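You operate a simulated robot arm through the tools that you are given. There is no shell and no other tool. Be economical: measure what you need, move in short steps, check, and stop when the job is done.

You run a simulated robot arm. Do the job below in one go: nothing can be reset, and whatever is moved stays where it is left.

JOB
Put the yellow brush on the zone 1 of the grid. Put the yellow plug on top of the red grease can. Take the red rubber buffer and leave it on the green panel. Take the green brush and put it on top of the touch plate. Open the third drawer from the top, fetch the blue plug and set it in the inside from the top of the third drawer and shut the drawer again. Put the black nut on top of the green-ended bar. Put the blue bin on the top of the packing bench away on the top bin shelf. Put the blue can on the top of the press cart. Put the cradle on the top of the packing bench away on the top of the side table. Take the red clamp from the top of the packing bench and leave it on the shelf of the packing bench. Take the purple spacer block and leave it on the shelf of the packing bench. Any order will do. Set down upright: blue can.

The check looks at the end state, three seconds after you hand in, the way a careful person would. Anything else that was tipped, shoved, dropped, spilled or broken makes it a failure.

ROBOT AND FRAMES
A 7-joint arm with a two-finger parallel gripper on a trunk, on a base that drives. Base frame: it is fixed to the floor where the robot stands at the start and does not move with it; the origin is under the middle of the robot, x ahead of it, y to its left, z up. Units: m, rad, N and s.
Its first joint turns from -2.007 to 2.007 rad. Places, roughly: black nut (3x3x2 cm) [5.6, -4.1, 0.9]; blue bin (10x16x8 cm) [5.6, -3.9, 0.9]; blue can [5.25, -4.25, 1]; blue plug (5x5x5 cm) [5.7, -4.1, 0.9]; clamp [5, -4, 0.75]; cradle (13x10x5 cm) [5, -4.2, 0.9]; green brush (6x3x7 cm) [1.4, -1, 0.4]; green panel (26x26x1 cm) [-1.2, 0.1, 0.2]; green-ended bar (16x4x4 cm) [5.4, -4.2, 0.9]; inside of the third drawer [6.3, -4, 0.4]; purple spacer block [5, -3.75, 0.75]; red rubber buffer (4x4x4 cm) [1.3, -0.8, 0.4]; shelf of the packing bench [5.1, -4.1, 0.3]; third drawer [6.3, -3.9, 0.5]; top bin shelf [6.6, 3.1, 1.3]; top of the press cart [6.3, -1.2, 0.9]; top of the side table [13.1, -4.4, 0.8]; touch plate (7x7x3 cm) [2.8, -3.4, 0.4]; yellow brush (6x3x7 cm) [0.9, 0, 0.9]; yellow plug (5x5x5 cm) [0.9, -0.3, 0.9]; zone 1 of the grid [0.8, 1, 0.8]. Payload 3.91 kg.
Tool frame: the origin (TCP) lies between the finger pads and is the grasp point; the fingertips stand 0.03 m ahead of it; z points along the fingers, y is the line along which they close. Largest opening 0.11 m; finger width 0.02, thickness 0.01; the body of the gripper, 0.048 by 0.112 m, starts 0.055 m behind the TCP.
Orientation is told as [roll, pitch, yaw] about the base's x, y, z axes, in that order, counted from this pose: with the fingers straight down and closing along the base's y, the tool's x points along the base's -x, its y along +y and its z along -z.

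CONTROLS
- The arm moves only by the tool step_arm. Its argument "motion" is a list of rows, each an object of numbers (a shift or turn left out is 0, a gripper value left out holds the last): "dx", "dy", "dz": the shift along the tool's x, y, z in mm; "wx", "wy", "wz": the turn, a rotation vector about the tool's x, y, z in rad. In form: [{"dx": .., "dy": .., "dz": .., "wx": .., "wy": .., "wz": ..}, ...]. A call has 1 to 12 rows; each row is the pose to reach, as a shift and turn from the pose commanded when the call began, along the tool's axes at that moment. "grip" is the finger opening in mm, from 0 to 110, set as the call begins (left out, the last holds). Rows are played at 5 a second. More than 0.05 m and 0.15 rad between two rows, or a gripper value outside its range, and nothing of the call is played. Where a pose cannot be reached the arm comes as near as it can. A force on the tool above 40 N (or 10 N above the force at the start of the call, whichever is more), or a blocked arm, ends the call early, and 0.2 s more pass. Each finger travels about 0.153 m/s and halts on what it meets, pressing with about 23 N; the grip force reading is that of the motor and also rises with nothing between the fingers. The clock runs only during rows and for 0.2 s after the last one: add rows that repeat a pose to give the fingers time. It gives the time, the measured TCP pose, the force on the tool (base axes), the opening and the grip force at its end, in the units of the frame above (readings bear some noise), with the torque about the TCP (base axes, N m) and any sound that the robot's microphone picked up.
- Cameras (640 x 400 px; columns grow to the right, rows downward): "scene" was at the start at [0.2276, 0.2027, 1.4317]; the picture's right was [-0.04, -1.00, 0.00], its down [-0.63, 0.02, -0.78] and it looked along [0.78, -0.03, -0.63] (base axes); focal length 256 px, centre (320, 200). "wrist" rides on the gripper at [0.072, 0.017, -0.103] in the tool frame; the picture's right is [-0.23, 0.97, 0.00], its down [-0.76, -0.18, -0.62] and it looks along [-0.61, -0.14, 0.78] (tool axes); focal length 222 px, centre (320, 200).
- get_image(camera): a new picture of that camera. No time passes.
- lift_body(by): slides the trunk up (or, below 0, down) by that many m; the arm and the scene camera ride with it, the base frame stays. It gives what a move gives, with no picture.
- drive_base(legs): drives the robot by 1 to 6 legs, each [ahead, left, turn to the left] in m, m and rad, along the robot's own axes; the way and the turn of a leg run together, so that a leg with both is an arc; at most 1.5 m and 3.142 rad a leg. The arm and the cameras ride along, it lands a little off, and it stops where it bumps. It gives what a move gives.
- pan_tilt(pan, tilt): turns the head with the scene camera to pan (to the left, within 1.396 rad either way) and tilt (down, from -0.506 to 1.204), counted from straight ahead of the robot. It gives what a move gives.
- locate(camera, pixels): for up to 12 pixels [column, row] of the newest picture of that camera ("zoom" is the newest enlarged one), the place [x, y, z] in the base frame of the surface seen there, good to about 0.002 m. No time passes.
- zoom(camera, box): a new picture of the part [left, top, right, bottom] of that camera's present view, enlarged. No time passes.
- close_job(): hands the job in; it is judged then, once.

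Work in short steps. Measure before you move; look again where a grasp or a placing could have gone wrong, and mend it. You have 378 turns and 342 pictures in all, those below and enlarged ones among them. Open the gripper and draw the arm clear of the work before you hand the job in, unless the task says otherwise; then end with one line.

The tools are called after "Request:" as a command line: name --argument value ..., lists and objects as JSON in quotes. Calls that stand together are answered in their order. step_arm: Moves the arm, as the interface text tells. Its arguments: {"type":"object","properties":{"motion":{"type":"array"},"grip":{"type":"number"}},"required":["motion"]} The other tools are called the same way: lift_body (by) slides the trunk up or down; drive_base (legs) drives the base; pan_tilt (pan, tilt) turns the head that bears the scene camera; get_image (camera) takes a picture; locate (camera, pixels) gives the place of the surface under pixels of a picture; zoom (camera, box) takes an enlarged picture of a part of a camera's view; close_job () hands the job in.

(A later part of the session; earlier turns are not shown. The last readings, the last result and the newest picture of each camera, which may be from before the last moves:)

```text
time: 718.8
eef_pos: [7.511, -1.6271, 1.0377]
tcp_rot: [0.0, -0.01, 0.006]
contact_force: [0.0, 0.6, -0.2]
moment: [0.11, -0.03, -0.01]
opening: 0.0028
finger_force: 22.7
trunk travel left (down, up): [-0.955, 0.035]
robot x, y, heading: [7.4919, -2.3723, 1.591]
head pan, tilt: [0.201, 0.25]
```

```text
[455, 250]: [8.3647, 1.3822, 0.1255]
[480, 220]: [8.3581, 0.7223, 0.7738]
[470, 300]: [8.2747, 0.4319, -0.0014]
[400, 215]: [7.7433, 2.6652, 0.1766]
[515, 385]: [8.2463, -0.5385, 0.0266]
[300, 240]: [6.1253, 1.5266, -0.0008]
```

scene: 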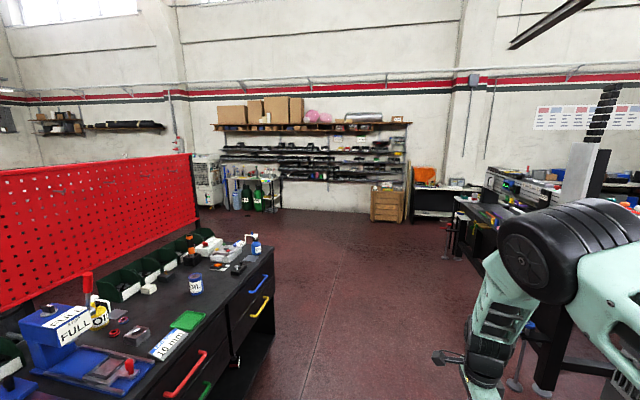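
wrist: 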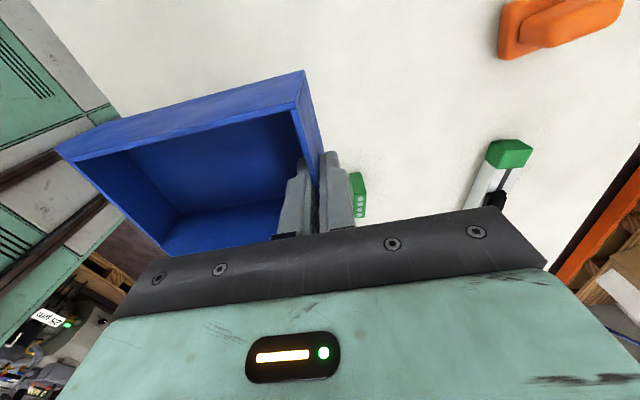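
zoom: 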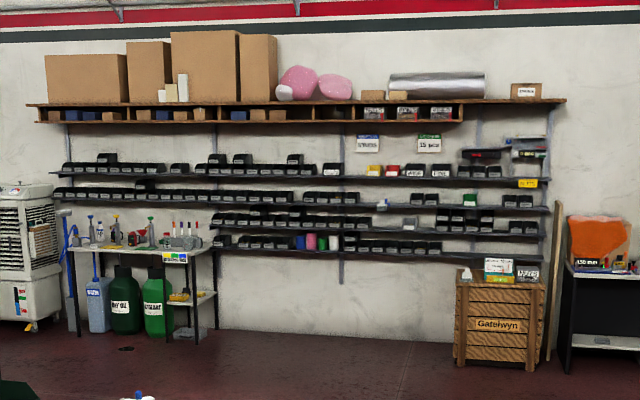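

Top bin shelf: front edge y≈3.02, z≈1.31, wall y≈3.22. Drive north along x≈7.25 and look closely.

Request:
drive_base --legs '[[0, 0.2, -0.02], [1.5, 0, 0], [1.5, 0, 0], [0.3, 0.75, 0]]'

Request:
pan_tilt --pan 0.1 --tilt 0.15

Request:
get_image --camera "scene"

```text
time: 738.3
eef_pos: [6.5512, 1.6462, 1.0365]
tcp_rot: [0.002, -0.01, 0.001]
contact_force: [-0.1, -0.7, -1.7]
moment: [0.08, 0.0, 0.01]
opening: 0.0028
finger_force: 23.2
trunk travel left (down, up): [-0.955, 0.035]
robot x, y, heading: [6.5354, 0.9039, 1.586]
head pan, tilt: [0.201, 0.25]
```

```text
time: 739.0
eef_pos: [6.5531, 1.6471, 1.0364]
tcp_rot: [0.001, -0.011, 0.0]
contact_force: [0.0, 0.4, -0.9]
moment: [0.09, 0.02, 0.01]
opening: 0.0028
finger_force: 23.2
trunk travel left (down, up): [-0.955, 0.035]
robot x, y, heading: [6.5317, 0.9026, 1.588]
head pan, tilt: [0.099, 0.15]
```

```text
88 pictures are left
```

scene: 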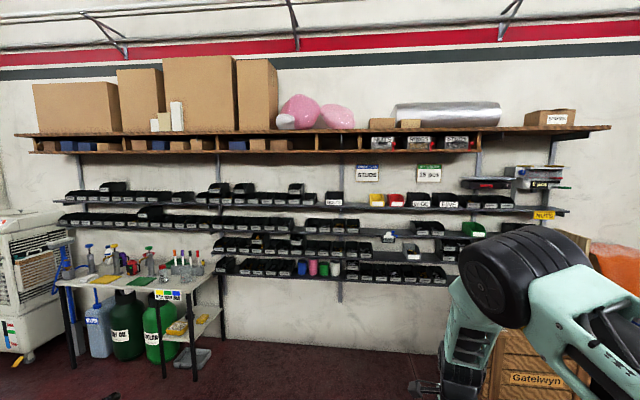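

Request:
zoom --camera "scene" --box '[270, 130, 490, 260]'

Request:
locate --camera "zoom" --pixels '[[250, 218], [220, 205], [180, 195], [210, 210], [280, 205], [295, 200], [250, 205], [330, 205], [210, 218], [280, 218], [250, 60], [320, 58]]'

```text
2.91 times, centred on (380, 195) of scene
```

zoom: 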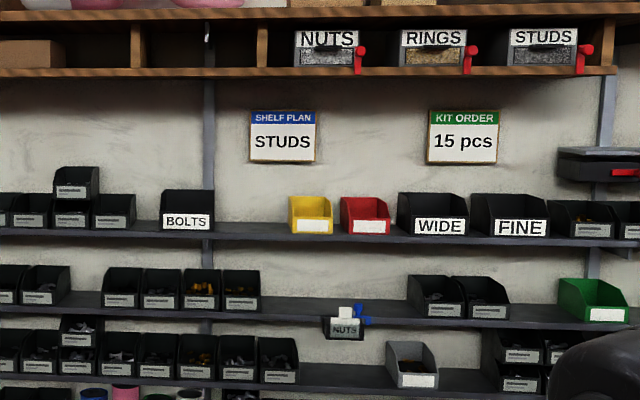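

```text
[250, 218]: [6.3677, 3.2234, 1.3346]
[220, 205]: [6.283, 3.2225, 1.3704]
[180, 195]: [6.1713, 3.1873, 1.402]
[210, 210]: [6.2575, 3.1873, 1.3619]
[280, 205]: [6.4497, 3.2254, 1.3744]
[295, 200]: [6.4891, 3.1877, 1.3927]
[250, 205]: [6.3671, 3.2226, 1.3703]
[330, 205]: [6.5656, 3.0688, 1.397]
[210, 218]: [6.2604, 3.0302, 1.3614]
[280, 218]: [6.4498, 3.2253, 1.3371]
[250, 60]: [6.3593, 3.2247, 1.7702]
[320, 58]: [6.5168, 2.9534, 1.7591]
```

Request:
locate --camera "zoom" --pixels '[[250, 225], [250, 230], [250, 234], [250, 240], [270, 228], [230, 228], [265, 233], [215, 190], [292, 210], [290, 228], [280, 160], [280, 115]]'

```text
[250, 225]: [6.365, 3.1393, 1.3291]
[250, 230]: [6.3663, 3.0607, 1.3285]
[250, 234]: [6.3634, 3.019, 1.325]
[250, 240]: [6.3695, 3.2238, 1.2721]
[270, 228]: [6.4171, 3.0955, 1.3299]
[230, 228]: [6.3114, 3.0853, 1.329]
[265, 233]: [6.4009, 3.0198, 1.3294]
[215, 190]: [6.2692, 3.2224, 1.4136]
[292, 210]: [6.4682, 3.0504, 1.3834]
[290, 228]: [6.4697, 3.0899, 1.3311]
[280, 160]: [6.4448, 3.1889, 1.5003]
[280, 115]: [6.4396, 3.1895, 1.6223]
```

Shelf surface z=1.329; free gap x 6.26–6.48 with a sign in front of the wall for x>6.355. I raise the arm 0.41 m here in the open.

Request:
step_arm --motion '[{"dz": -42}, {"dz": -84}, {"dz": -126}, {"dz": -168}, {"dz": -210}, {"dz": -252}, {"dz": -294}, {"dz": -336}, {"dz": -378}, {"dz": -415}, {"dz": -415}]'

Request:
get_image --camera "wrist"

```text
time: 741.4
eef_pos: [6.5483, 1.6452, 1.4541]
tcp_rot: [-0.001, -0.01, 0.001]
contact_force: [-1.3, 0.7, -0.4]
moment: [0.09, 0.02, 0.01]
opening: 0.0027
finger_force: 23.2
trunk travel left (down, up): [-0.955, 0.035]
robot x, y, heading: [6.5322, 0.9002, 1.588]
head pan, tilt: [0.099, 0.15]
```

```text
86 pictures are left
```

wrist: 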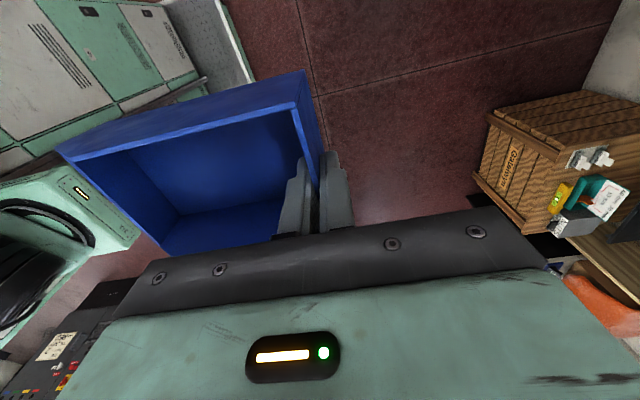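

Raised fine. Drive so that the bin is just in front of the shelf gap.

Request:
drive_base --legs '[[1.2, 0.2, 0]]'

Request:
pan_tilt --pan -0.15 --tilt 0.15

Request:
get_image --camera "scene"

Request:
get_image --camera "wrist"

```text
time: 747.6
eef_pos: [6.3393, 2.8474, 1.4526]
tcp_rot: [0.0, -0.009, -0.008]
contact_force: [0.6, 0.1, -1.8]
moment: [0.11, 0.01, 0.02]
opening: 0.0027
finger_force: 22.7
trunk travel left (down, up): [-0.955, 0.035]
robot x, y, heading: [6.3192, 2.1084, 1.578]
head pan, tilt: [0.099, 0.15]
```

```text
time: 748.3
eef_pos: [6.3401, 2.848, 1.4513]
tcp_rot: [0.0, -0.012, -0.007]
contact_force: [-0.1, 0.3, -1.3]
moment: [0.12, 0.01, -0.01]
opening: 0.0028
finger_force: 22.9
trunk travel left (down, up): [-0.955, 0.035]
robot x, y, heading: [6.3192, 2.1043, 1.576]
head pan, tilt: [-0.15, 0.15]
```

```text
85 pictures are left
```

scene: 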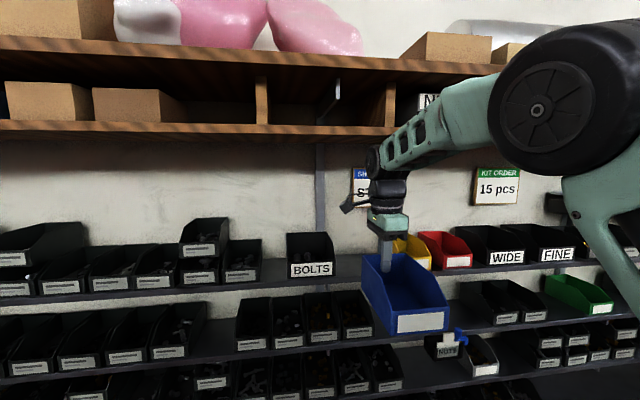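

```text
84 pictures are left
```

wrist: 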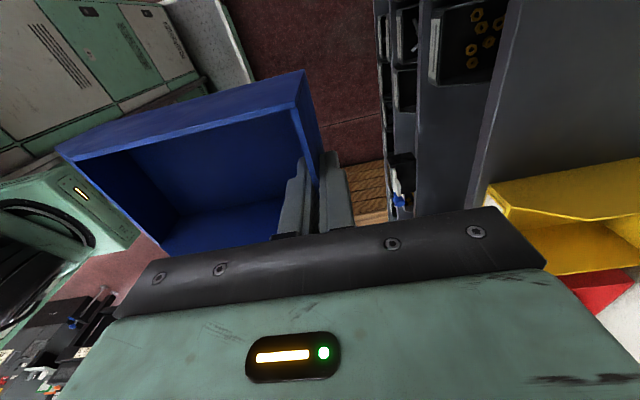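

I check the elbow's position against the wooden shelf before moving in.

Request:
locate --camera "scene" --pixels '[[540, 110], [500, 110], [560, 60], [620, 30], [470, 105], [410, 140], [330, 85], [300, 235], [325, 262], [400, 245], [415, 262], [355, 178]]'

```text
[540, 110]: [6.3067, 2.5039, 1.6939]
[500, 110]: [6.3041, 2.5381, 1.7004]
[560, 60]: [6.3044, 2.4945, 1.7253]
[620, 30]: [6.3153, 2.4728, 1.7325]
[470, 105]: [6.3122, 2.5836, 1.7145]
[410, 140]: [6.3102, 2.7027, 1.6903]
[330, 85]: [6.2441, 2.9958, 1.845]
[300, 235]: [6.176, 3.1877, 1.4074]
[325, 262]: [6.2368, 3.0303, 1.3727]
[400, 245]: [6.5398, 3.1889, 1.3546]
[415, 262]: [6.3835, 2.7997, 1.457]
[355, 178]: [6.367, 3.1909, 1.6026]
```

Clearance under the wooden shelf (z≈1.76) is fine if I stay low. Lower 35 mm, drive 0.2 in, then finish with the arm.

Request:
lift_body --by -0.035

Request:
drive_base --legs '[[0.2, 0.012, 0]]'

Request:
get_image --camera "scene"

Request:
get_image --camera "wrist"

```text
time: 749.1
eef_pos: [6.3393, 2.8475, 1.4182]
tcp_rot: [0.0, -0.012, -0.009]
contact_force: [-0.7, -1.0, -2.1]
moment: [0.1, 0.0, 0.0]
opening: 0.0027
finger_force: 23.0
trunk travel left (down, up): [-0.92, 0.07]
robot x, y, heading: [6.3206, 2.1042, 1.574]
head pan, tilt: [-0.15, 0.15]
```

```text
time: 750.7
eef_pos: [6.3271, 3.0462, 1.4169]
tcp_rot: [0.0, -0.011, -0.01]
contact_force: [0.8, -0.5, -1.4]
moment: [0.11, 0.01, -0.02]
opening: 0.0028
finger_force: 23.3
trunk travel left (down, up): [-0.92, 0.07]
robot x, y, heading: [6.3069, 2.3045, 1.581]
head pan, tilt: [-0.15, 0.15]
```

```text
83 pictures are left
```

scene: 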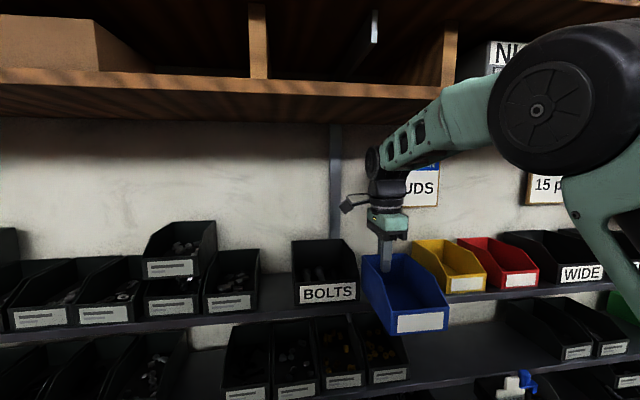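

```text
82 pictures are left
```

wrist: 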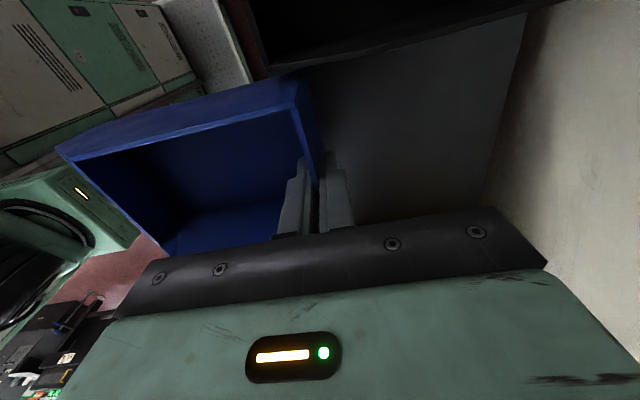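

Move 9 cm further in with the arm.

Request:
step_arm --motion '[{"dy": 30}, {"dy": 60}, {"dy": 88}, {"dy": 88}]'

Request:
get_image --camera "scene"

Request:
get_image --camera "wrist"

```text
time: 751.7
eef_pos: [6.3265, 3.136, 1.4165]
tcp_rot: [0.0, -0.011, -0.009]
contact_force: [0.4, -0.4, -1.3]
moment: [0.08, 0.03, 0.05]
opening: 0.0031
finger_force: 23.0
trunk travel left (down, up): [-0.92, 0.07]
robot x, y, heading: [6.3066, 2.3044, 1.579]
head pan, tilt: [-0.15, 0.15]
```

```text
81 pictures are left
```

scene: 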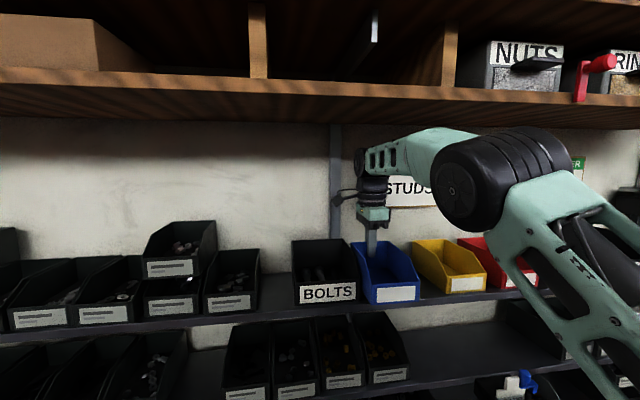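

```text
80 pictures are left
```

wrist: 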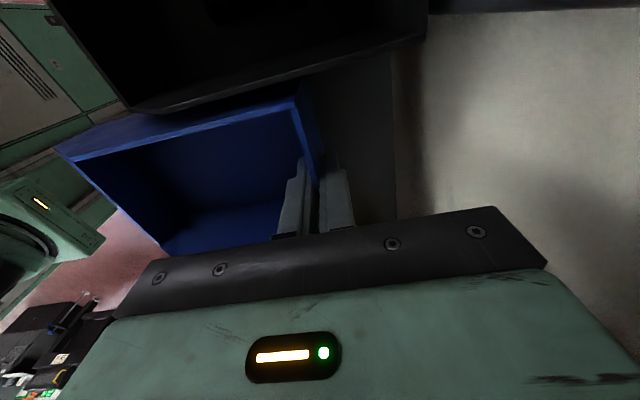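

Bin sits between BOLTS and the yellow bin. Lower to contact.

Request:
lift_body --by -0.014

Request:
lift_body --by -0.004

```text
time: 752.3
eef_pos: [6.3271, 3.1357, 1.4032]
tcp_rot: [0.001, -0.011, -0.008]
contact_force: [-0.5, -0.4, -0.8]
moment: [0.08, 0.0, 0.03]
opening: 0.0027
finger_force: 23.3
trunk travel left (down, up): [-0.906, 0.084]
robot x, y, heading: [6.3047, 2.3082, 1.58]
head pan, tilt: [-0.15, 0.15]
```

```text
time: 752.9
eef_pos: [6.3263, 3.136, 1.3996]
tcp_rot: [-0.002, -0.01, -0.011]
contact_force: [0.1, 0.7, -1.5]
moment: [0.1, 0.04, 0.01]
opening: 0.0027
finger_force: 23.0
trunk travel left (down, up): [-0.902, 0.088]
robot x, y, heading: [6.3016, 2.3092, 1.571]
head pan, tilt: [-0.15, 0.15]
```

Request:
lift_body --by -0.003

```text
time: 753.4
eef_pos: [6.3262, 3.1366, 1.3975]
tcp_rot: [0.004, -0.012, -0.009]
contact_force: [0.5, 0.1, 2.0]
moment: [-0.08, 0.18, -0.03]
opening: 0.0027
finger_force: 23.4
trunk travel left (down, up): [-0.899, 0.091]
robot x, y, heading: [6.3059, 2.304, 1.583]
head pan, tilt: [-0.15, 0.15]
```

Light contact. Slide the bin 18 mm deeper while held, then open slightly and rise.

Request:
step_arm --motion '[{"dy": 6}, {"dy": 12}, {"dy": 18}, {"dy": 18}]'

Request:
step_arm --motion '[{}, {}, {}]' --grip 22

Request:
step_arm --motion '[{"dz": -15}, {"dz": -35}, {"dz": -50}, {"dz": -50}]'

Request:
get_image --camera "scene"

```text
time: 754.1
eef_pos: [6.3274, 3.1443, 1.3969]
tcp_rot: [-0.01, -0.012, -0.004]
contact_force: [4.8, -28.7, 0.4]
moment: [3.11, 0.5, 0.45]
opening: 0.0025
finger_force: 22.8
trunk travel left (down, up): [-0.899, 0.091]
robot x, y, heading: [6.3034, 2.3057, 1.576]
head pan, tilt: [-0.15, 0.15]
stopped in row 3: the force on the tool passed its limit (the readings are from after the stop); the commanded pose is now the measured one
```

```text
time: 754.9
eef_pos: [6.326, 3.1433, 1.3975]
tcp_rot: [-0.007, -0.011, -0.008]
contact_force: [3.9, -36.4, -0.3]
moment: [3.73, 0.51, 0.64]
opening: 0.0222
finger_force: 0.0
trunk travel left (down, up): [-0.899, 0.091]
robot x, y, heading: [6.3047, 2.3053, 1.578]
head pan, tilt: [-0.15, 0.15]
```

```text
time: 755.2
eef_pos: [6.3262, 3.1423, 1.3978]
tcp_rot: [-0.021, -0.012, -0.004]
contact_force: [4.5, -25.2, 0.9]
moment: [2.54, 0.44, 0.42]
opening: 0.0219
finger_force: 0.1
trunk travel left (down, up): [-0.899, 0.091]
robot x, y, heading: [6.3047, 2.3011, 1.577]
head pan, tilt: [-0.15, 0.15]
stopped in row 1: the force on the tool passed its limit (the readings are from after the stop); the commanded pose is now the measured one
```

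```text
79 pictures are left
```

scene: 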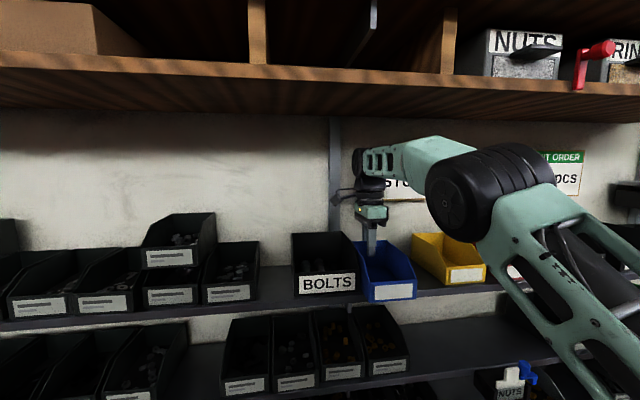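

The wrist touched the sign/wall (25 N). Back off 15 mm in y, then rise.

Request:
step_arm --motion '[{"dy": -5}, {"dy": -9}, {"dy": -9}]'

Request:
step_arm --motion '[{"dz": -10}, {"dz": -25}, {"dz": -40}, {"dz": -50}, {"dz": -50}]'

Request:
get_image --camera "scene"

Request:
get_image --camera "wrist"

```text
time: 756.0
eef_pos: [6.3258, 3.1365, 1.3964]
tcp_rot: [-0.02, -0.014, -0.006]
contact_force: [0.8, -0.1, 0.7]
moment: [-0.03, -0.01, 0.0]
opening: 0.022
finger_force: 0.1
trunk travel left (down, up): [-0.899, 0.091]
robot x, y, heading: [6.3045, 2.3044, 1.58]
head pan, tilt: [-0.15, 0.15]
```

```text
time: 757.2
eef_pos: [6.3243, 3.1363, 1.4467]
tcp_rot: [-0.021, -0.011, -0.005]
contact_force: [-0.7, 0.7, 0.5]
moment: [0.01, -0.01, -0.02]
opening: 0.0222
finger_force: 0.0
trunk travel left (down, up): [-0.899, 0.091]
robot x, y, heading: [6.3011, 2.3042, 1.579]
head pan, tilt: [-0.15, 0.15]
```

```text
78 pictures are left
```

scene: 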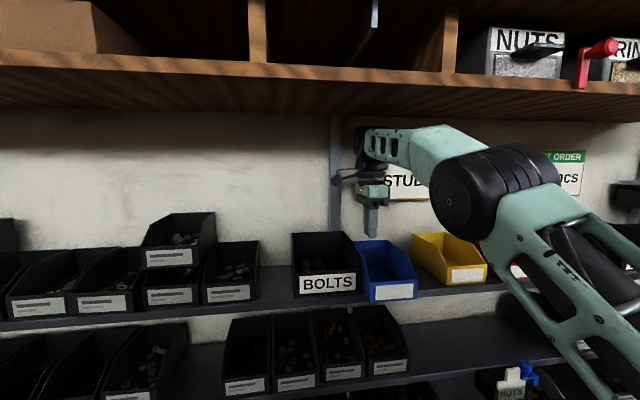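

```text
77 pictures are left
```

wrist: 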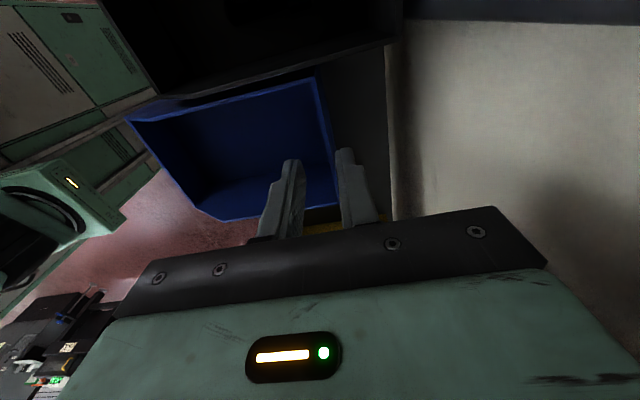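

Bin stands on the shelf. Rise 20 mm more and withdraw south.

Request:
step_arm --motion '[{"dz": -20}, {"dz": -20, "dy": -40}, {"dz": -20, "dy": -85}, {"dz": -20, "dy": -130}, {"dz": -20, "dy": -175}, {"dz": -20, "dy": -215}]'

Request:
get_image --camera "scene"

Request:
zoom --camera "scene" --box '[260, 200, 520, 330]'

Request:
locate --camera "zoom" --pixels '[[320, 230], [320, 245], [235, 110], [310, 100], [230, 150], [330, 265], [160, 200]]'

```text
time: 758.6
eef_pos: [6.3236, 2.9214, 1.4712]
tcp_rot: [-0.018, -0.012, -0.005]
contact_force: [-0.4, 0.3, -0.1]
moment: [-0.04, -0.03, 0.01]
opening: 0.0219
finger_force: 0.0
trunk travel left (down, up): [-0.899, 0.091]
robot x, y, heading: [6.3043, 2.3041, 1.574]
head pan, tilt: [-0.15, 0.15]
```

```text
76 pictures are left
```

scene: 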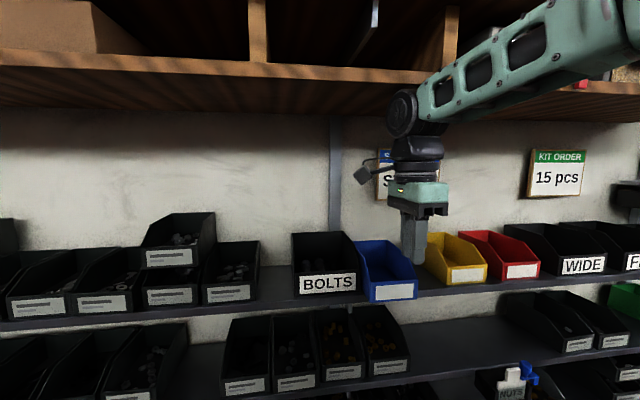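

```text
2.46 times, centred on (390, 265) of scene
```

zoom: 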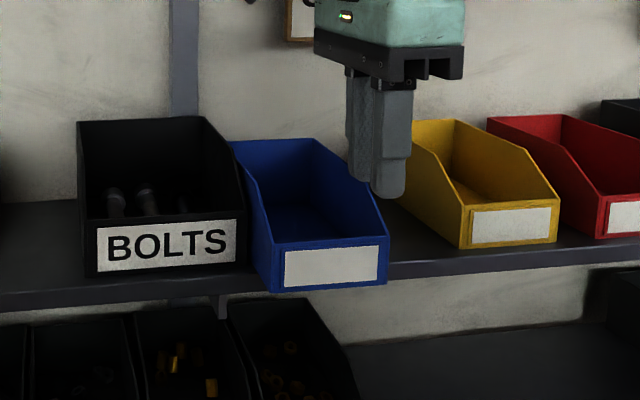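

```text
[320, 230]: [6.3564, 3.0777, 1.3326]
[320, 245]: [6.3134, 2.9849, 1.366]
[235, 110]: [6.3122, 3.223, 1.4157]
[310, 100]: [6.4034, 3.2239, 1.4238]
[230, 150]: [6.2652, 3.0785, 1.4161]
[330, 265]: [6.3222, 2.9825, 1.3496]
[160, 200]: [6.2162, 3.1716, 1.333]
```

The bin's front overhangs 3.4 cm. I lower closed fingers in front of its lip and push it 4 cm in.

Request:
step_arm --motion '[{"dz": 30}, {"dz": 60}, {"dz": 93}, {"dz": 93}]' --grip 0

Request:
step_arm --motion '[{"dy": 25}, {"dy": 45}, {"dy": 55}, {"dy": 65}, {"dy": 75}, {"dy": 85}, {"dy": 93}, {"dy": 93}]'

Request:
zoom --camera "scene" --box '[260, 200, 520, 330]'

```text
time: 759.6
eef_pos: [6.3231, 2.9195, 1.378]
tcp_rot: [-0.02, -0.013, -0.005]
contact_force: [0.2, -0.3, 1.0]
moment: [0.05, 0.01, 0.0]
opening: 0.0002
finger_force: 23.2
trunk travel left (down, up): [-0.899, 0.091]
robot x, y, heading: [6.3076, 2.3037, 1.578]
head pan, tilt: [-0.15, 0.15]
```

```text
time: 761.4
eef_pos: [6.3253, 3.0149, 1.3754]
tcp_rot: [-0.021, -0.014, -0.007]
contact_force: [-0.5, 0.2, 0.0]
moment: [-0.02, -0.01, 0.01]
opening: 0.0001
finger_force: 23.0
trunk travel left (down, up): [-0.899, 0.091]
robot x, y, heading: [6.3056, 2.3033, 1.582]
head pan, tilt: [-0.15, 0.15]
```

```text
2.46 times, centred on (390, 265) of scene
```

zoom: 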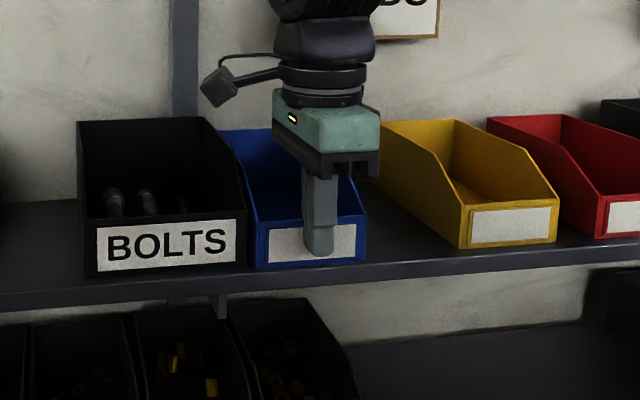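

The bin is in, flush with its neighbours. Withdraw and drive back to the packing bench for the cradle.

Request:
step_arm --motion '[{"dy": -40}, {"dy": -85}, {"dy": -130}]'

Request:
drive_base --legs '[[-1.3, 0, 0], [0, -1.0, 0], [-1.5, 0, 0], [-1.5, 0, 0], [-0.45, 0, 0], [0, 0, 1.56]]'

Request:
drive_base --legs '[[1.3, 0, 0], [0.85, 0, 0], [0, 0, 1.571]]'

Request:
pan_tilt --pan 0.0 --tilt 0.6

Request:
get_image --camera "scene"

```text
time: 762.2
eef_pos: [6.3244, 2.8858, 1.3783]
tcp_rot: [-0.02, -0.015, -0.006]
contact_force: [-1.0, 0.0, -0.1]
moment: [-0.02, -0.02, 0.0]
opening: 0.0
finger_force: 22.7
trunk travel left (down, up): [-0.899, 0.091]
robot x, y, heading: [6.3046, 2.3077, 1.579]
head pan, tilt: [-0.15, 0.15]
```

```text
time: 793.8
eef_pos: [6.8989, -2.4463, 1.3795]
tcp_rot: [-0.02, -0.011, 1.61]
contact_force: [0.2, -0.2, 0.0]
moment: [0.0, -0.01, 0.02]
opening: 0.0
finger_force: 23.0
trunk travel left (down, up): [-0.899, 0.091]
robot x, y, heading: [7.4788, -2.4419, -3.088]
head pan, tilt: [-0.15, 0.15]
```

```text
time: 808.4
eef_pos: [5.3225, -3.1199, 1.3798]
tcp_rot: [-0.02, -0.014, -3.107]
contact_force: [-0.6, 0.4, -0.7]
moment: [0.0, -0.01, -0.06]
opening: 0.0
finger_force: 23.3
trunk travel left (down, up): [-0.899, 0.091]
robot x, y, heading: [5.3188, -2.5406, -1.523]
head pan, tilt: [-0.15, 0.15]
```

```text
time: 809.3
eef_pos: [5.3219, -3.1208, 1.3797]
tcp_rot: [-0.02, -0.013, -3.106]
contact_force: [-0.3, -0.2, -0.3]
moment: [-0.02, 0.0, -0.01]
opening: 0.0001
finger_force: 23.5
trunk travel left (down, up): [-0.899, 0.091]
robot x, y, heading: [5.3215, -2.5419, -1.522]
head pan, tilt: [0.0, 0.6]
```

```text
73 pictures are left
```

scene: 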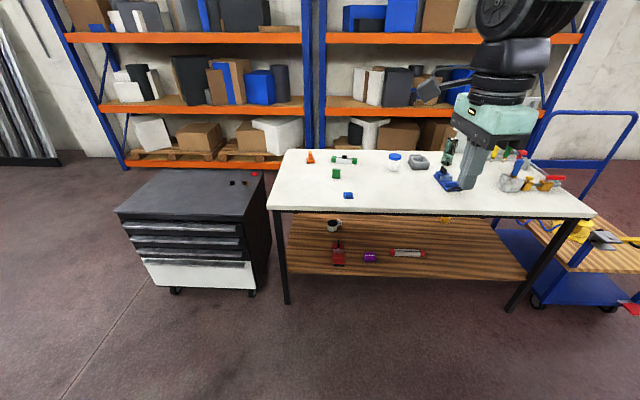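

Request:
drive_base --legs '[[0.35, -0.15, -0.05]]'

Request:
get_image --camera "scene"

Request:
zoom --camera "scene" --box '[360, 140, 460, 210]'

```text
time: 811.7
eef_pos: [5.1527, -3.4721, 1.3795]
tcp_rot: [-0.02, -0.015, 3.128]
contact_force: [-0.3, 0.1, 0.4]
moment: [-0.03, 0.01, 0.0]
opening: 0.0001
finger_force: 23.1
trunk travel left (down, up): [-0.899, 0.091]
robot x, y, heading: [5.1786, -2.8951, -1.575]
head pan, tilt: [0.0, 0.6]
```

```text
72 pictures are left
```

scene: 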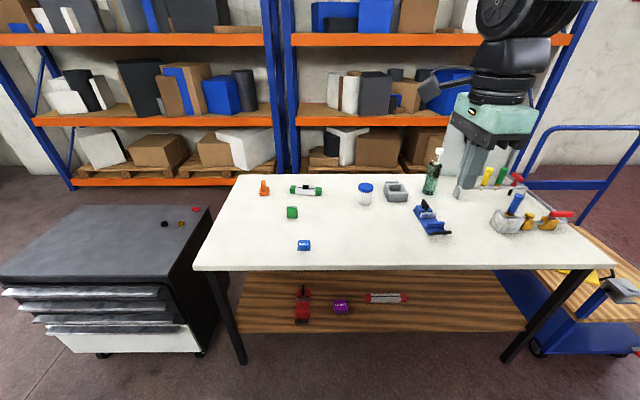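

```text
5.71 times, centred on (410, 175) of scene
```

zoom: 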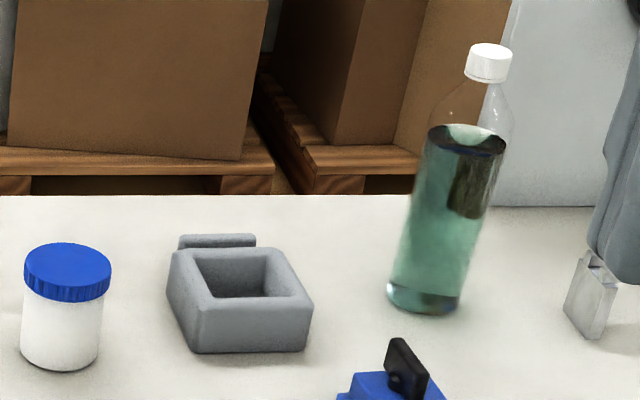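

Request:
locate --camera "zoom" --pixels '[[175, 255], [270, 252], [308, 300], [200, 308], [245, 302], [215, 240], [185, 238], [252, 237], [245, 345], [172, 290], [275, 275], [190, 280]]'

```text
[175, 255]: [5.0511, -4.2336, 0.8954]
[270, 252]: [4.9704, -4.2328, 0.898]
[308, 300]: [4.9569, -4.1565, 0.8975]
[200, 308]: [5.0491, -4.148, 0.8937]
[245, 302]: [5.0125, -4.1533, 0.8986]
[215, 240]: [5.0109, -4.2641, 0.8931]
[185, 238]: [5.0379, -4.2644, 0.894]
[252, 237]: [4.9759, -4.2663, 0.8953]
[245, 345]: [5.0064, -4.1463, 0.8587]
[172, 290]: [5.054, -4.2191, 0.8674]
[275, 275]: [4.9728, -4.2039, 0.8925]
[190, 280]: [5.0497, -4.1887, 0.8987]
```

Cradle: x 4.955–5.053, y -4.146…-4.27, top 0.898, wall ≈2 cm. I'll pinch its front wall. Drive closer first.

Request:
locate --camera "zoom" --pixels '[[235, 290], [240, 285], [245, 280], [235, 270], [250, 290]]'

Request:
drive_base --legs '[[0.42, 0, 0]]'

Request:
step_arm --motion '[{"dx": -15, "dy": 20, "dz": 40}, {"dx": -30, "dy": 40, "dz": 80}, {"dx": -45, "dy": 60, "dz": 120}, {"dx": -60, "dy": 80, "dz": 160}, {"dx": -75, "dy": 100, "dz": 195}, {"dx": -90, "dy": 120, "dz": 230}, {"dx": -105, "dy": 140, "dz": 265}, {"dx": -120, "dy": 160, "dz": 290}, {"dx": -130, "dy": 190, "dz": 300}, {"dx": -140, "dy": 215, "dz": 310}, {"dx": -148, "dy": 240, "dz": 320}, {"dx": -148, "dy": 258, "dz": 320}]' --grip 50

Request:
get_image --camera "wrist"

Request:
get_image --camera "scene"

```text
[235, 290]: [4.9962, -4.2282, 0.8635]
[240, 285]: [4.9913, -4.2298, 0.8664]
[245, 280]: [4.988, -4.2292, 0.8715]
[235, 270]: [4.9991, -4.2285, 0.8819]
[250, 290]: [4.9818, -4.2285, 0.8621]
```

```text
time: 814.3
eef_pos: [5.1492, -3.894, 1.3796]
tcp_rot: [-0.021, -0.014, 3.126]
contact_force: [0.4, 0.5, 0.8]
moment: [0.04, 0.02, -0.01]
opening: 0.0001
finger_force: 23.0
trunk travel left (down, up): [-0.899, 0.091]
robot x, y, heading: [5.1765, -3.3171, -1.574]
head pan, tilt: [0.0, 0.6]
```

```text
time: 816.9
eef_pos: [4.9926, -4.1446, 1.0566]
tcp_rot: [-0.02, -0.014, 3.127]
contact_force: [-0.3, 0.5, 0.2]
moment: [0.02, 0.01, -0.04]
opening: 0.0501
finger_force: 0.1
trunk travel left (down, up): [-0.899, 0.091]
robot x, y, heading: [5.1758, -3.3146, -1.575]
head pan, tilt: [0.0, 0.6]
```

```text
70 pictures are left
```

wrist: 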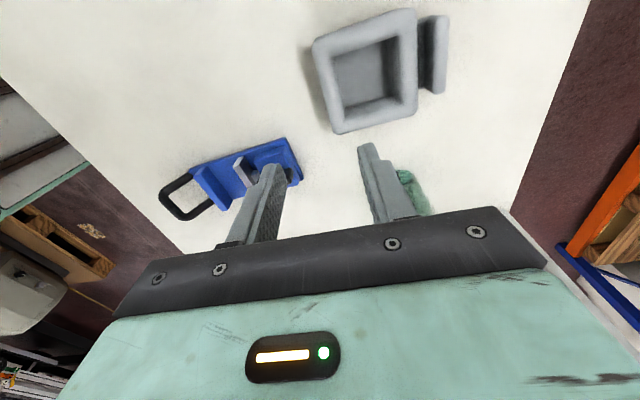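

```text
69 pictures are left
```

scene: 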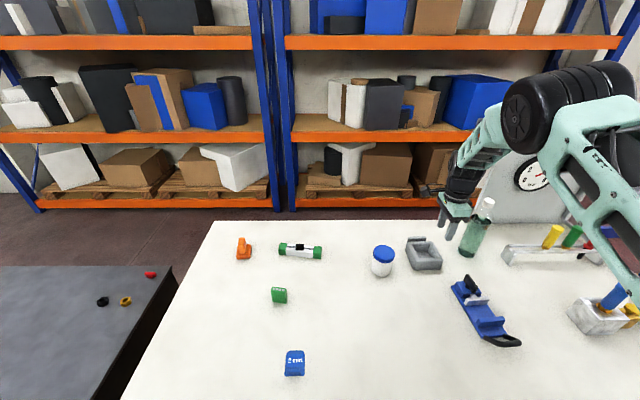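

Request:
locate --camera "wrist" --pixels '[[323, 80], [318, 50], [333, 120], [345, 75], [365, 28], [370, 118], [405, 70], [435, 55], [370, 75], [340, 125]]'

Request:
zoom --camera "scene" --box '[400, 180, 510, 290]'

Request:
locate --camera "zoom" --pixels '[[500, 130], [430, 340], [400, 440], [455, 300], [480, 260]]'

```text
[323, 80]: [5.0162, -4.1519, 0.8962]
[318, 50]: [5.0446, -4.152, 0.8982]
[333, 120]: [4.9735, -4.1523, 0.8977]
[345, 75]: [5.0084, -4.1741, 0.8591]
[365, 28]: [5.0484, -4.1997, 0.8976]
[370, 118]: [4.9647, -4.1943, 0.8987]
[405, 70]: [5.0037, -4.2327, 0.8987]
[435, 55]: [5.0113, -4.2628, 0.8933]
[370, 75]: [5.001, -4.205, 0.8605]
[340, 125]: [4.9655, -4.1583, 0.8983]
```

```text
3.64 times, centred on (455, 235) of scene
```

zoom: 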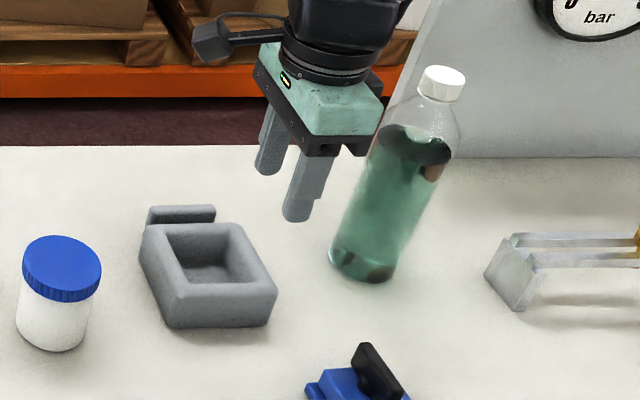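

```text
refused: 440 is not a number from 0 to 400
```

Front wall centre (5.006,-4.156); cavity floor 0.86. Align, descend to 0.896, pinch the wall.

Request:
step_arm --motion '[{"dx": 13, "dy": 11}, {"dx": 13, "dy": 11, "dz": 40}, {"dx": 13, "dy": 11, "dz": 80}, {"dx": 13, "dy": 11, "dz": 110}, {"dx": 13, "dy": 11, "dz": 110}]'

Request:
get_image --camera "wrist"

```text
time: 818.1
eef_pos: [5.0054, -4.1534, 0.9459]
tcp_rot: [-0.02, -0.013, 3.126]
contact_force: [0.4, 0.1, -0.7]
moment: [-0.03, 0.0, 0.0]
opening: 0.0502
finger_force: 0.1
trunk travel left (down, up): [-0.899, 0.091]
robot x, y, heading: [5.1748, -3.3183, -1.571]
head pan, tilt: [0.0, 0.6]
```

```text
67 pictures are left
```

wrist: 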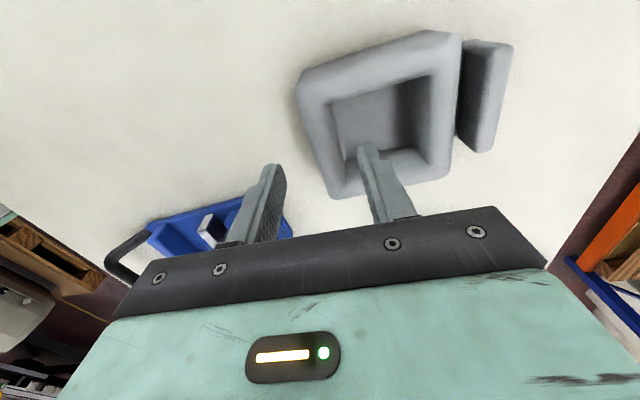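

Request:
step_arm --motion '[{"dy": 3, "dz": 25}, {"dy": 3, "dz": 42}, {"dy": 3, "dz": 50}, {"dy": 3, "dz": 50}]'

Request:
step_arm --motion '[{}, {}, {}, {}]' --grip 5

Request:
step_arm --motion '[{"dz": -20}, {"dz": -60}, {"dz": -100}, {"dz": -140}, {"dz": -160}]'

Request:
get_image --camera "wrist"

Request:
zoom --camera "scene" --box '[360, 120, 540, 290]'

```text
time: 819.1
eef_pos: [5.0036, -4.1552, 0.8949]
tcp_rot: [-0.02, -0.011, 3.126]
contact_force: [-0.1, 0.9, 0.0]
moment: [0.01, -0.02, 0.03]
opening: 0.0501
finger_force: 0.0
trunk travel left (down, up): [-0.899, 0.091]
robot x, y, heading: [5.1773, -3.3157, -1.574]
head pan, tilt: [0.0, 0.6]
```

```text
time: 820.1
eef_pos: [5.0032, -4.156, 0.896]
tcp_rot: [-0.019, -0.012, 3.127]
contact_force: [2.8, -1.1, 3.5]
moment: [-0.56, -0.05, 0.44]
opening: 0.0181
finger_force: 23.0
trunk travel left (down, up): [-0.899, 0.091]
robot x, y, heading: [5.1787, -3.3165, -1.571]
head pan, tilt: [0.0, 0.6]
```

```text
time: 821.3
eef_pos: [5.0061, -4.1598, 1.0561]
tcp_rot: [-0.022, -0.012, 3.125]
contact_force: [-0.2, -0.4, -0.9]
moment: [0.06, -0.01, -0.03]
opening: 0.0174
finger_force: 22.6
trunk travel left (down, up): [-0.899, 0.091]
robot x, y, heading: [5.179, -3.3135, -1.576]
head pan, tilt: [0.0, 0.6]
```

```text
66 pictures are left
```

wrist: 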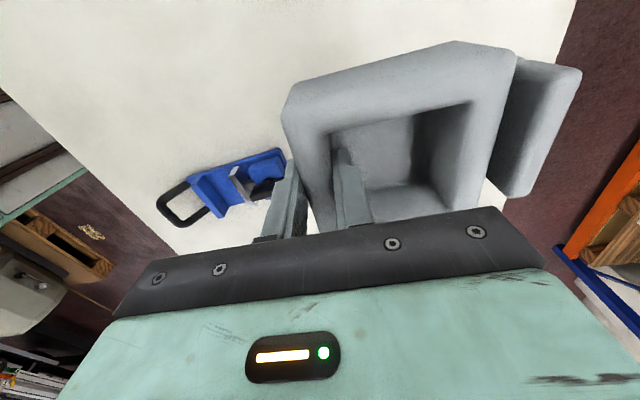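

```text
2.35 times, centred on (450, 205) of scene
```

zoom: 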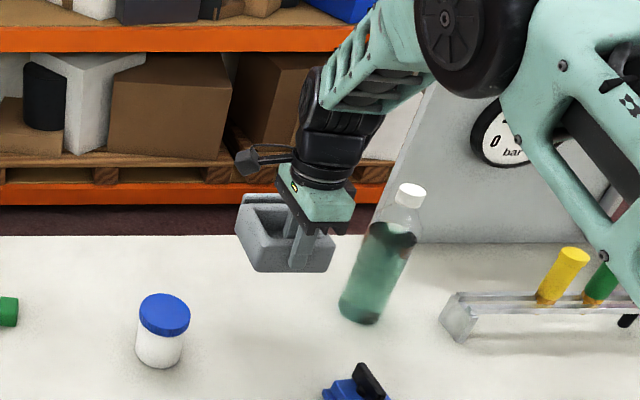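

Cradle held level. Back out, turn east and look along the route to the side table.

Request:
drive_base --legs '[[-0.7, 0, 0], [0, 0, 1.571], [1.5, 0, 0], [0.9, 0, 0]]'

Request:
pan_tilt --pan -0.1 --tilt 0.25

Request:
get_image --camera "scene"

```text
time: 840.3
eef_pos: [8.427, -2.7427, 1.0546]
tcp_rot: [-0.022, -0.012, -1.567]
contact_force: [-0.1, 0.5, -1.5]
moment: [0.0, 0.03, -0.01]
opening: 0.0175
finger_force: 22.8
trunk travel left (down, up): [-0.899, 0.091]
robot x, y, heading: [7.5808, -2.5916, 0.013]
head pan, tilt: [0.0, 0.6]
```

```text
time: 841.2
eef_pos: [8.4276, -2.7441, 1.0542]
tcp_rot: [-0.02, -0.011, -1.565]
contact_force: [-0.6, 0.2, -0.4]
moment: [0.02, 0.0, -0.05]
opening: 0.0176
finger_force: 23.1
trunk travel left (down, up): [-0.899, 0.091]
robot x, y, heading: [7.5786, -2.5887, 0.014]
head pan, tilt: [-0.099, 0.25]
```

```text
64 pictures are left
```

scene: 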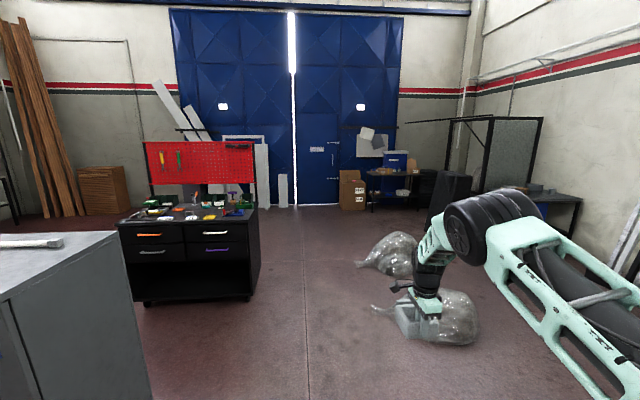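

Request:
zoom --camera "scene" --box '[340, 120, 640, 290]'

Request:
locate --camera "scene" --pixels '[[395, 172], [400, 195], [560, 195], [575, 200], [390, 265], [470, 340], [450, 300], [255, 295], [355, 210], [320, 300], [545, 190], [455, 180]]'

```text
2.13 times, centred on (490, 205) of scene
```

zoom: 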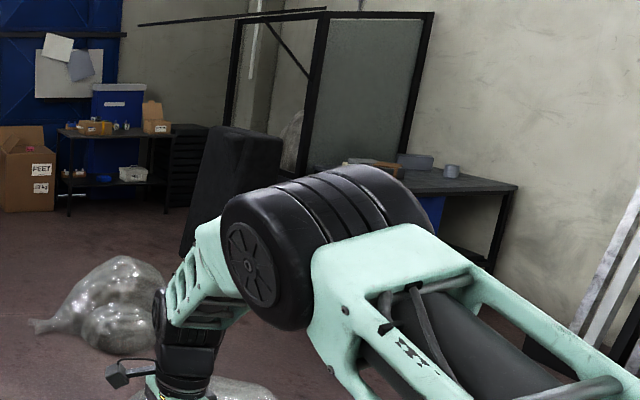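

```text
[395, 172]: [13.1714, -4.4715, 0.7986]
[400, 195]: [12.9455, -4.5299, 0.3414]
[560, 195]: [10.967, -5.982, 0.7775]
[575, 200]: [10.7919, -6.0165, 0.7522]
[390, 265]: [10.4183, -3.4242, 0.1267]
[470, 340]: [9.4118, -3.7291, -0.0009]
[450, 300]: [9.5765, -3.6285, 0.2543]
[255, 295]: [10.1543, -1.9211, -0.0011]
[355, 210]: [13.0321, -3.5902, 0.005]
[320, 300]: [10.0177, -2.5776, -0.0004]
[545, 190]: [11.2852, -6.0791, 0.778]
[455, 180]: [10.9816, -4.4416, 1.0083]
```

The side table is the desk at (13.17,-4.47), z≈0.80; plastic bundles lie south of y≈-3.1. Drive east along y≈-2.55.

Request:
drive_base --legs '[[1.5, 0.05, -0.014], [1.5, 0, 0], [1.0, 0, 0]]'

Request:
pan_tilt --pan -0.6 --tilt 0.35

Request:
get_image --camera "scene"

```text
refused: leg 1 is longer than a leg can be; nothing moved
```

```text
time: 842.1
eef_pos: [8.4286, -2.7433, 1.0552]
tcp_rot: [-0.021, -0.012, -1.566]
contact_force: [0.0, 0.5, 0.1]
moment: [-0.02, 0.03, 0.0]
opening: 0.0173
finger_force: 23.1
trunk travel left (down, up): [-0.899, 0.091]
robot x, y, heading: [7.5755, -2.5901, 0.017]
head pan, tilt: [-0.6, 0.351]
```

```text
62 pictures are left
```

scene: 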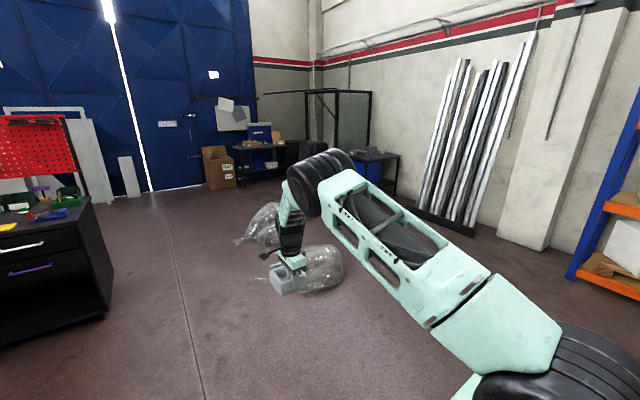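

Request:
drive_base --legs '[[1.3, 0.05, -0.014], [1.5, 0, 0], [1.2, 0, 0]]'

Request:
get_image --camera "scene"

```text
time: 861.4
eef_pos: [12.4334, -2.6895, 1.0554]
tcp_rot: [-0.021, -0.013, -1.582]
contact_force: [0.3, 0.8, -0.1]
moment: [0.0, 0.03, 0.02]
opening: 0.0176
finger_force: 23.1
trunk travel left (down, up): [-0.899, 0.091]
robot x, y, heading: [11.5921, -2.527, 0.003]
head pan, tilt: [-0.6, 0.351]
```

```text
61 pictures are left
```

scene: 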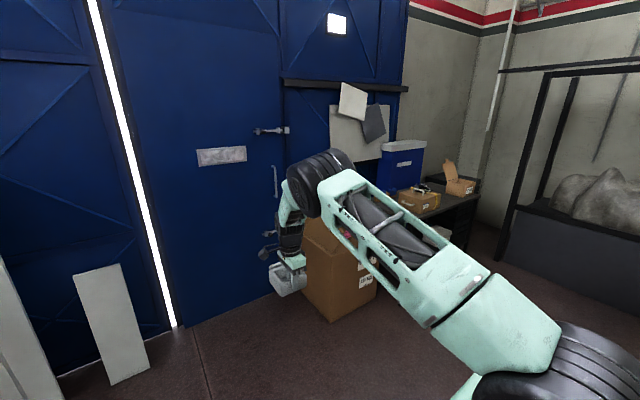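

Request:
pan_tilt --pan -1.05 --tilt 0.3

Request:
get_image --camera "scene"

```text
time: 862.3
eef_pos: [12.435, -2.6892, 1.0568]
tcp_rot: [-0.019, -0.014, -1.582]
contact_force: [0.1, -0.2, -0.9]
moment: [-0.01, 0.03, -0.01]
opening: 0.0175
finger_force: 22.5
trunk travel left (down, up): [-0.899, 0.091]
robot x, y, heading: [11.5896, -2.5236, -0.004]
head pan, tilt: [-1.051, 0.3]
```

```text
60 pictures are left
```

scene: 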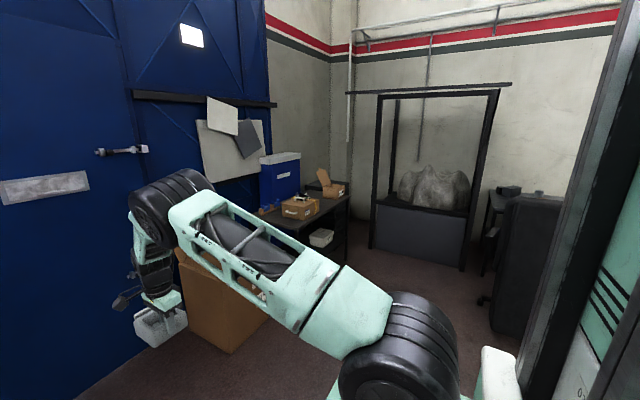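

Request:
zoom --camera "scene" --box '[230, 140, 370, 260]'

Request:
locate --camera "zoom" --pixels '[[300, 340], [340, 345], [400, 330], [460, 300], [530, 265], [540, 240], [460, 340], [350, 375], [150, 330], [390, 280], [430, 250], [420, 340]]'

Request:
locate --camera "scene" --pixels '[[265, 310], [225, 345], [490, 300], [400, 245], [330, 260], [520, 330], [465, 265], [380, 300]]'

```text
3.33 times, centred on (300, 200) of scene
```

zoom: 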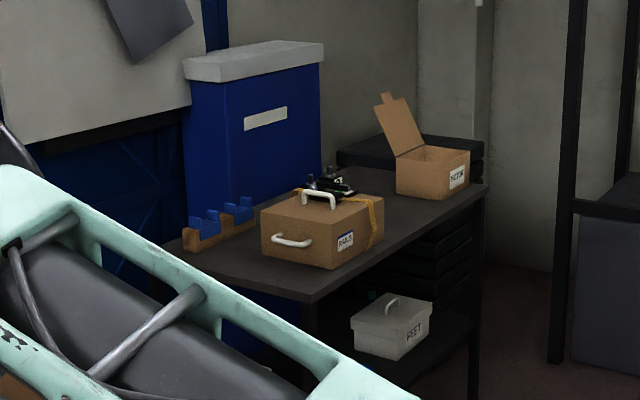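

```text
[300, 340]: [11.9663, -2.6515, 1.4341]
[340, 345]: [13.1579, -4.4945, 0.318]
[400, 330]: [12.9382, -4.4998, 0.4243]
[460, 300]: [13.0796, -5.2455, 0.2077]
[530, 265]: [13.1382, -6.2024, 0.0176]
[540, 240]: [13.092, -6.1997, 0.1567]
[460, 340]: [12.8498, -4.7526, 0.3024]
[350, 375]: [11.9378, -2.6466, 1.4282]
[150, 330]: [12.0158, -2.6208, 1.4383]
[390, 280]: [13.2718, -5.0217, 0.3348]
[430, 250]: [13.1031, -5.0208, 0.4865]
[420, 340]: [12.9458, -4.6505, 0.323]
```

```text
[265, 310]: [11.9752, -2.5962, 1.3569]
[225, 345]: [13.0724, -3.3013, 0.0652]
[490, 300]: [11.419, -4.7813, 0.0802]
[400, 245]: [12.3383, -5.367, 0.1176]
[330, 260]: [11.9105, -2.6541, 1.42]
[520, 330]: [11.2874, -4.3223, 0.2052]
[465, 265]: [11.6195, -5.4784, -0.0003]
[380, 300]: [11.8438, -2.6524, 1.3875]
```

Request:
locate --camera "zoom" --pixels '[[230, 268], [305, 290], [395, 235], [430, 215], [400, 215], [470, 195], [210, 255], [345, 265], [375, 245], [265, 255], [330, 262], [405, 190]]'

```text
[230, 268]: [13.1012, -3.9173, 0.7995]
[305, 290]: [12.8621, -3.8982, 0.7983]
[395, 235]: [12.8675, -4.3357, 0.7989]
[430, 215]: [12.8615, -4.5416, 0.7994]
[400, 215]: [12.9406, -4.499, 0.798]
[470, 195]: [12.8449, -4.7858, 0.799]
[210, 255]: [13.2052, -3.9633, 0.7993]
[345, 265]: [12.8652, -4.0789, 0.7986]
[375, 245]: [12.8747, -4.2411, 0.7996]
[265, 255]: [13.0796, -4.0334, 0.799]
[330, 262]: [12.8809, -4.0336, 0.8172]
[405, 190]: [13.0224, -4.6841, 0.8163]
```

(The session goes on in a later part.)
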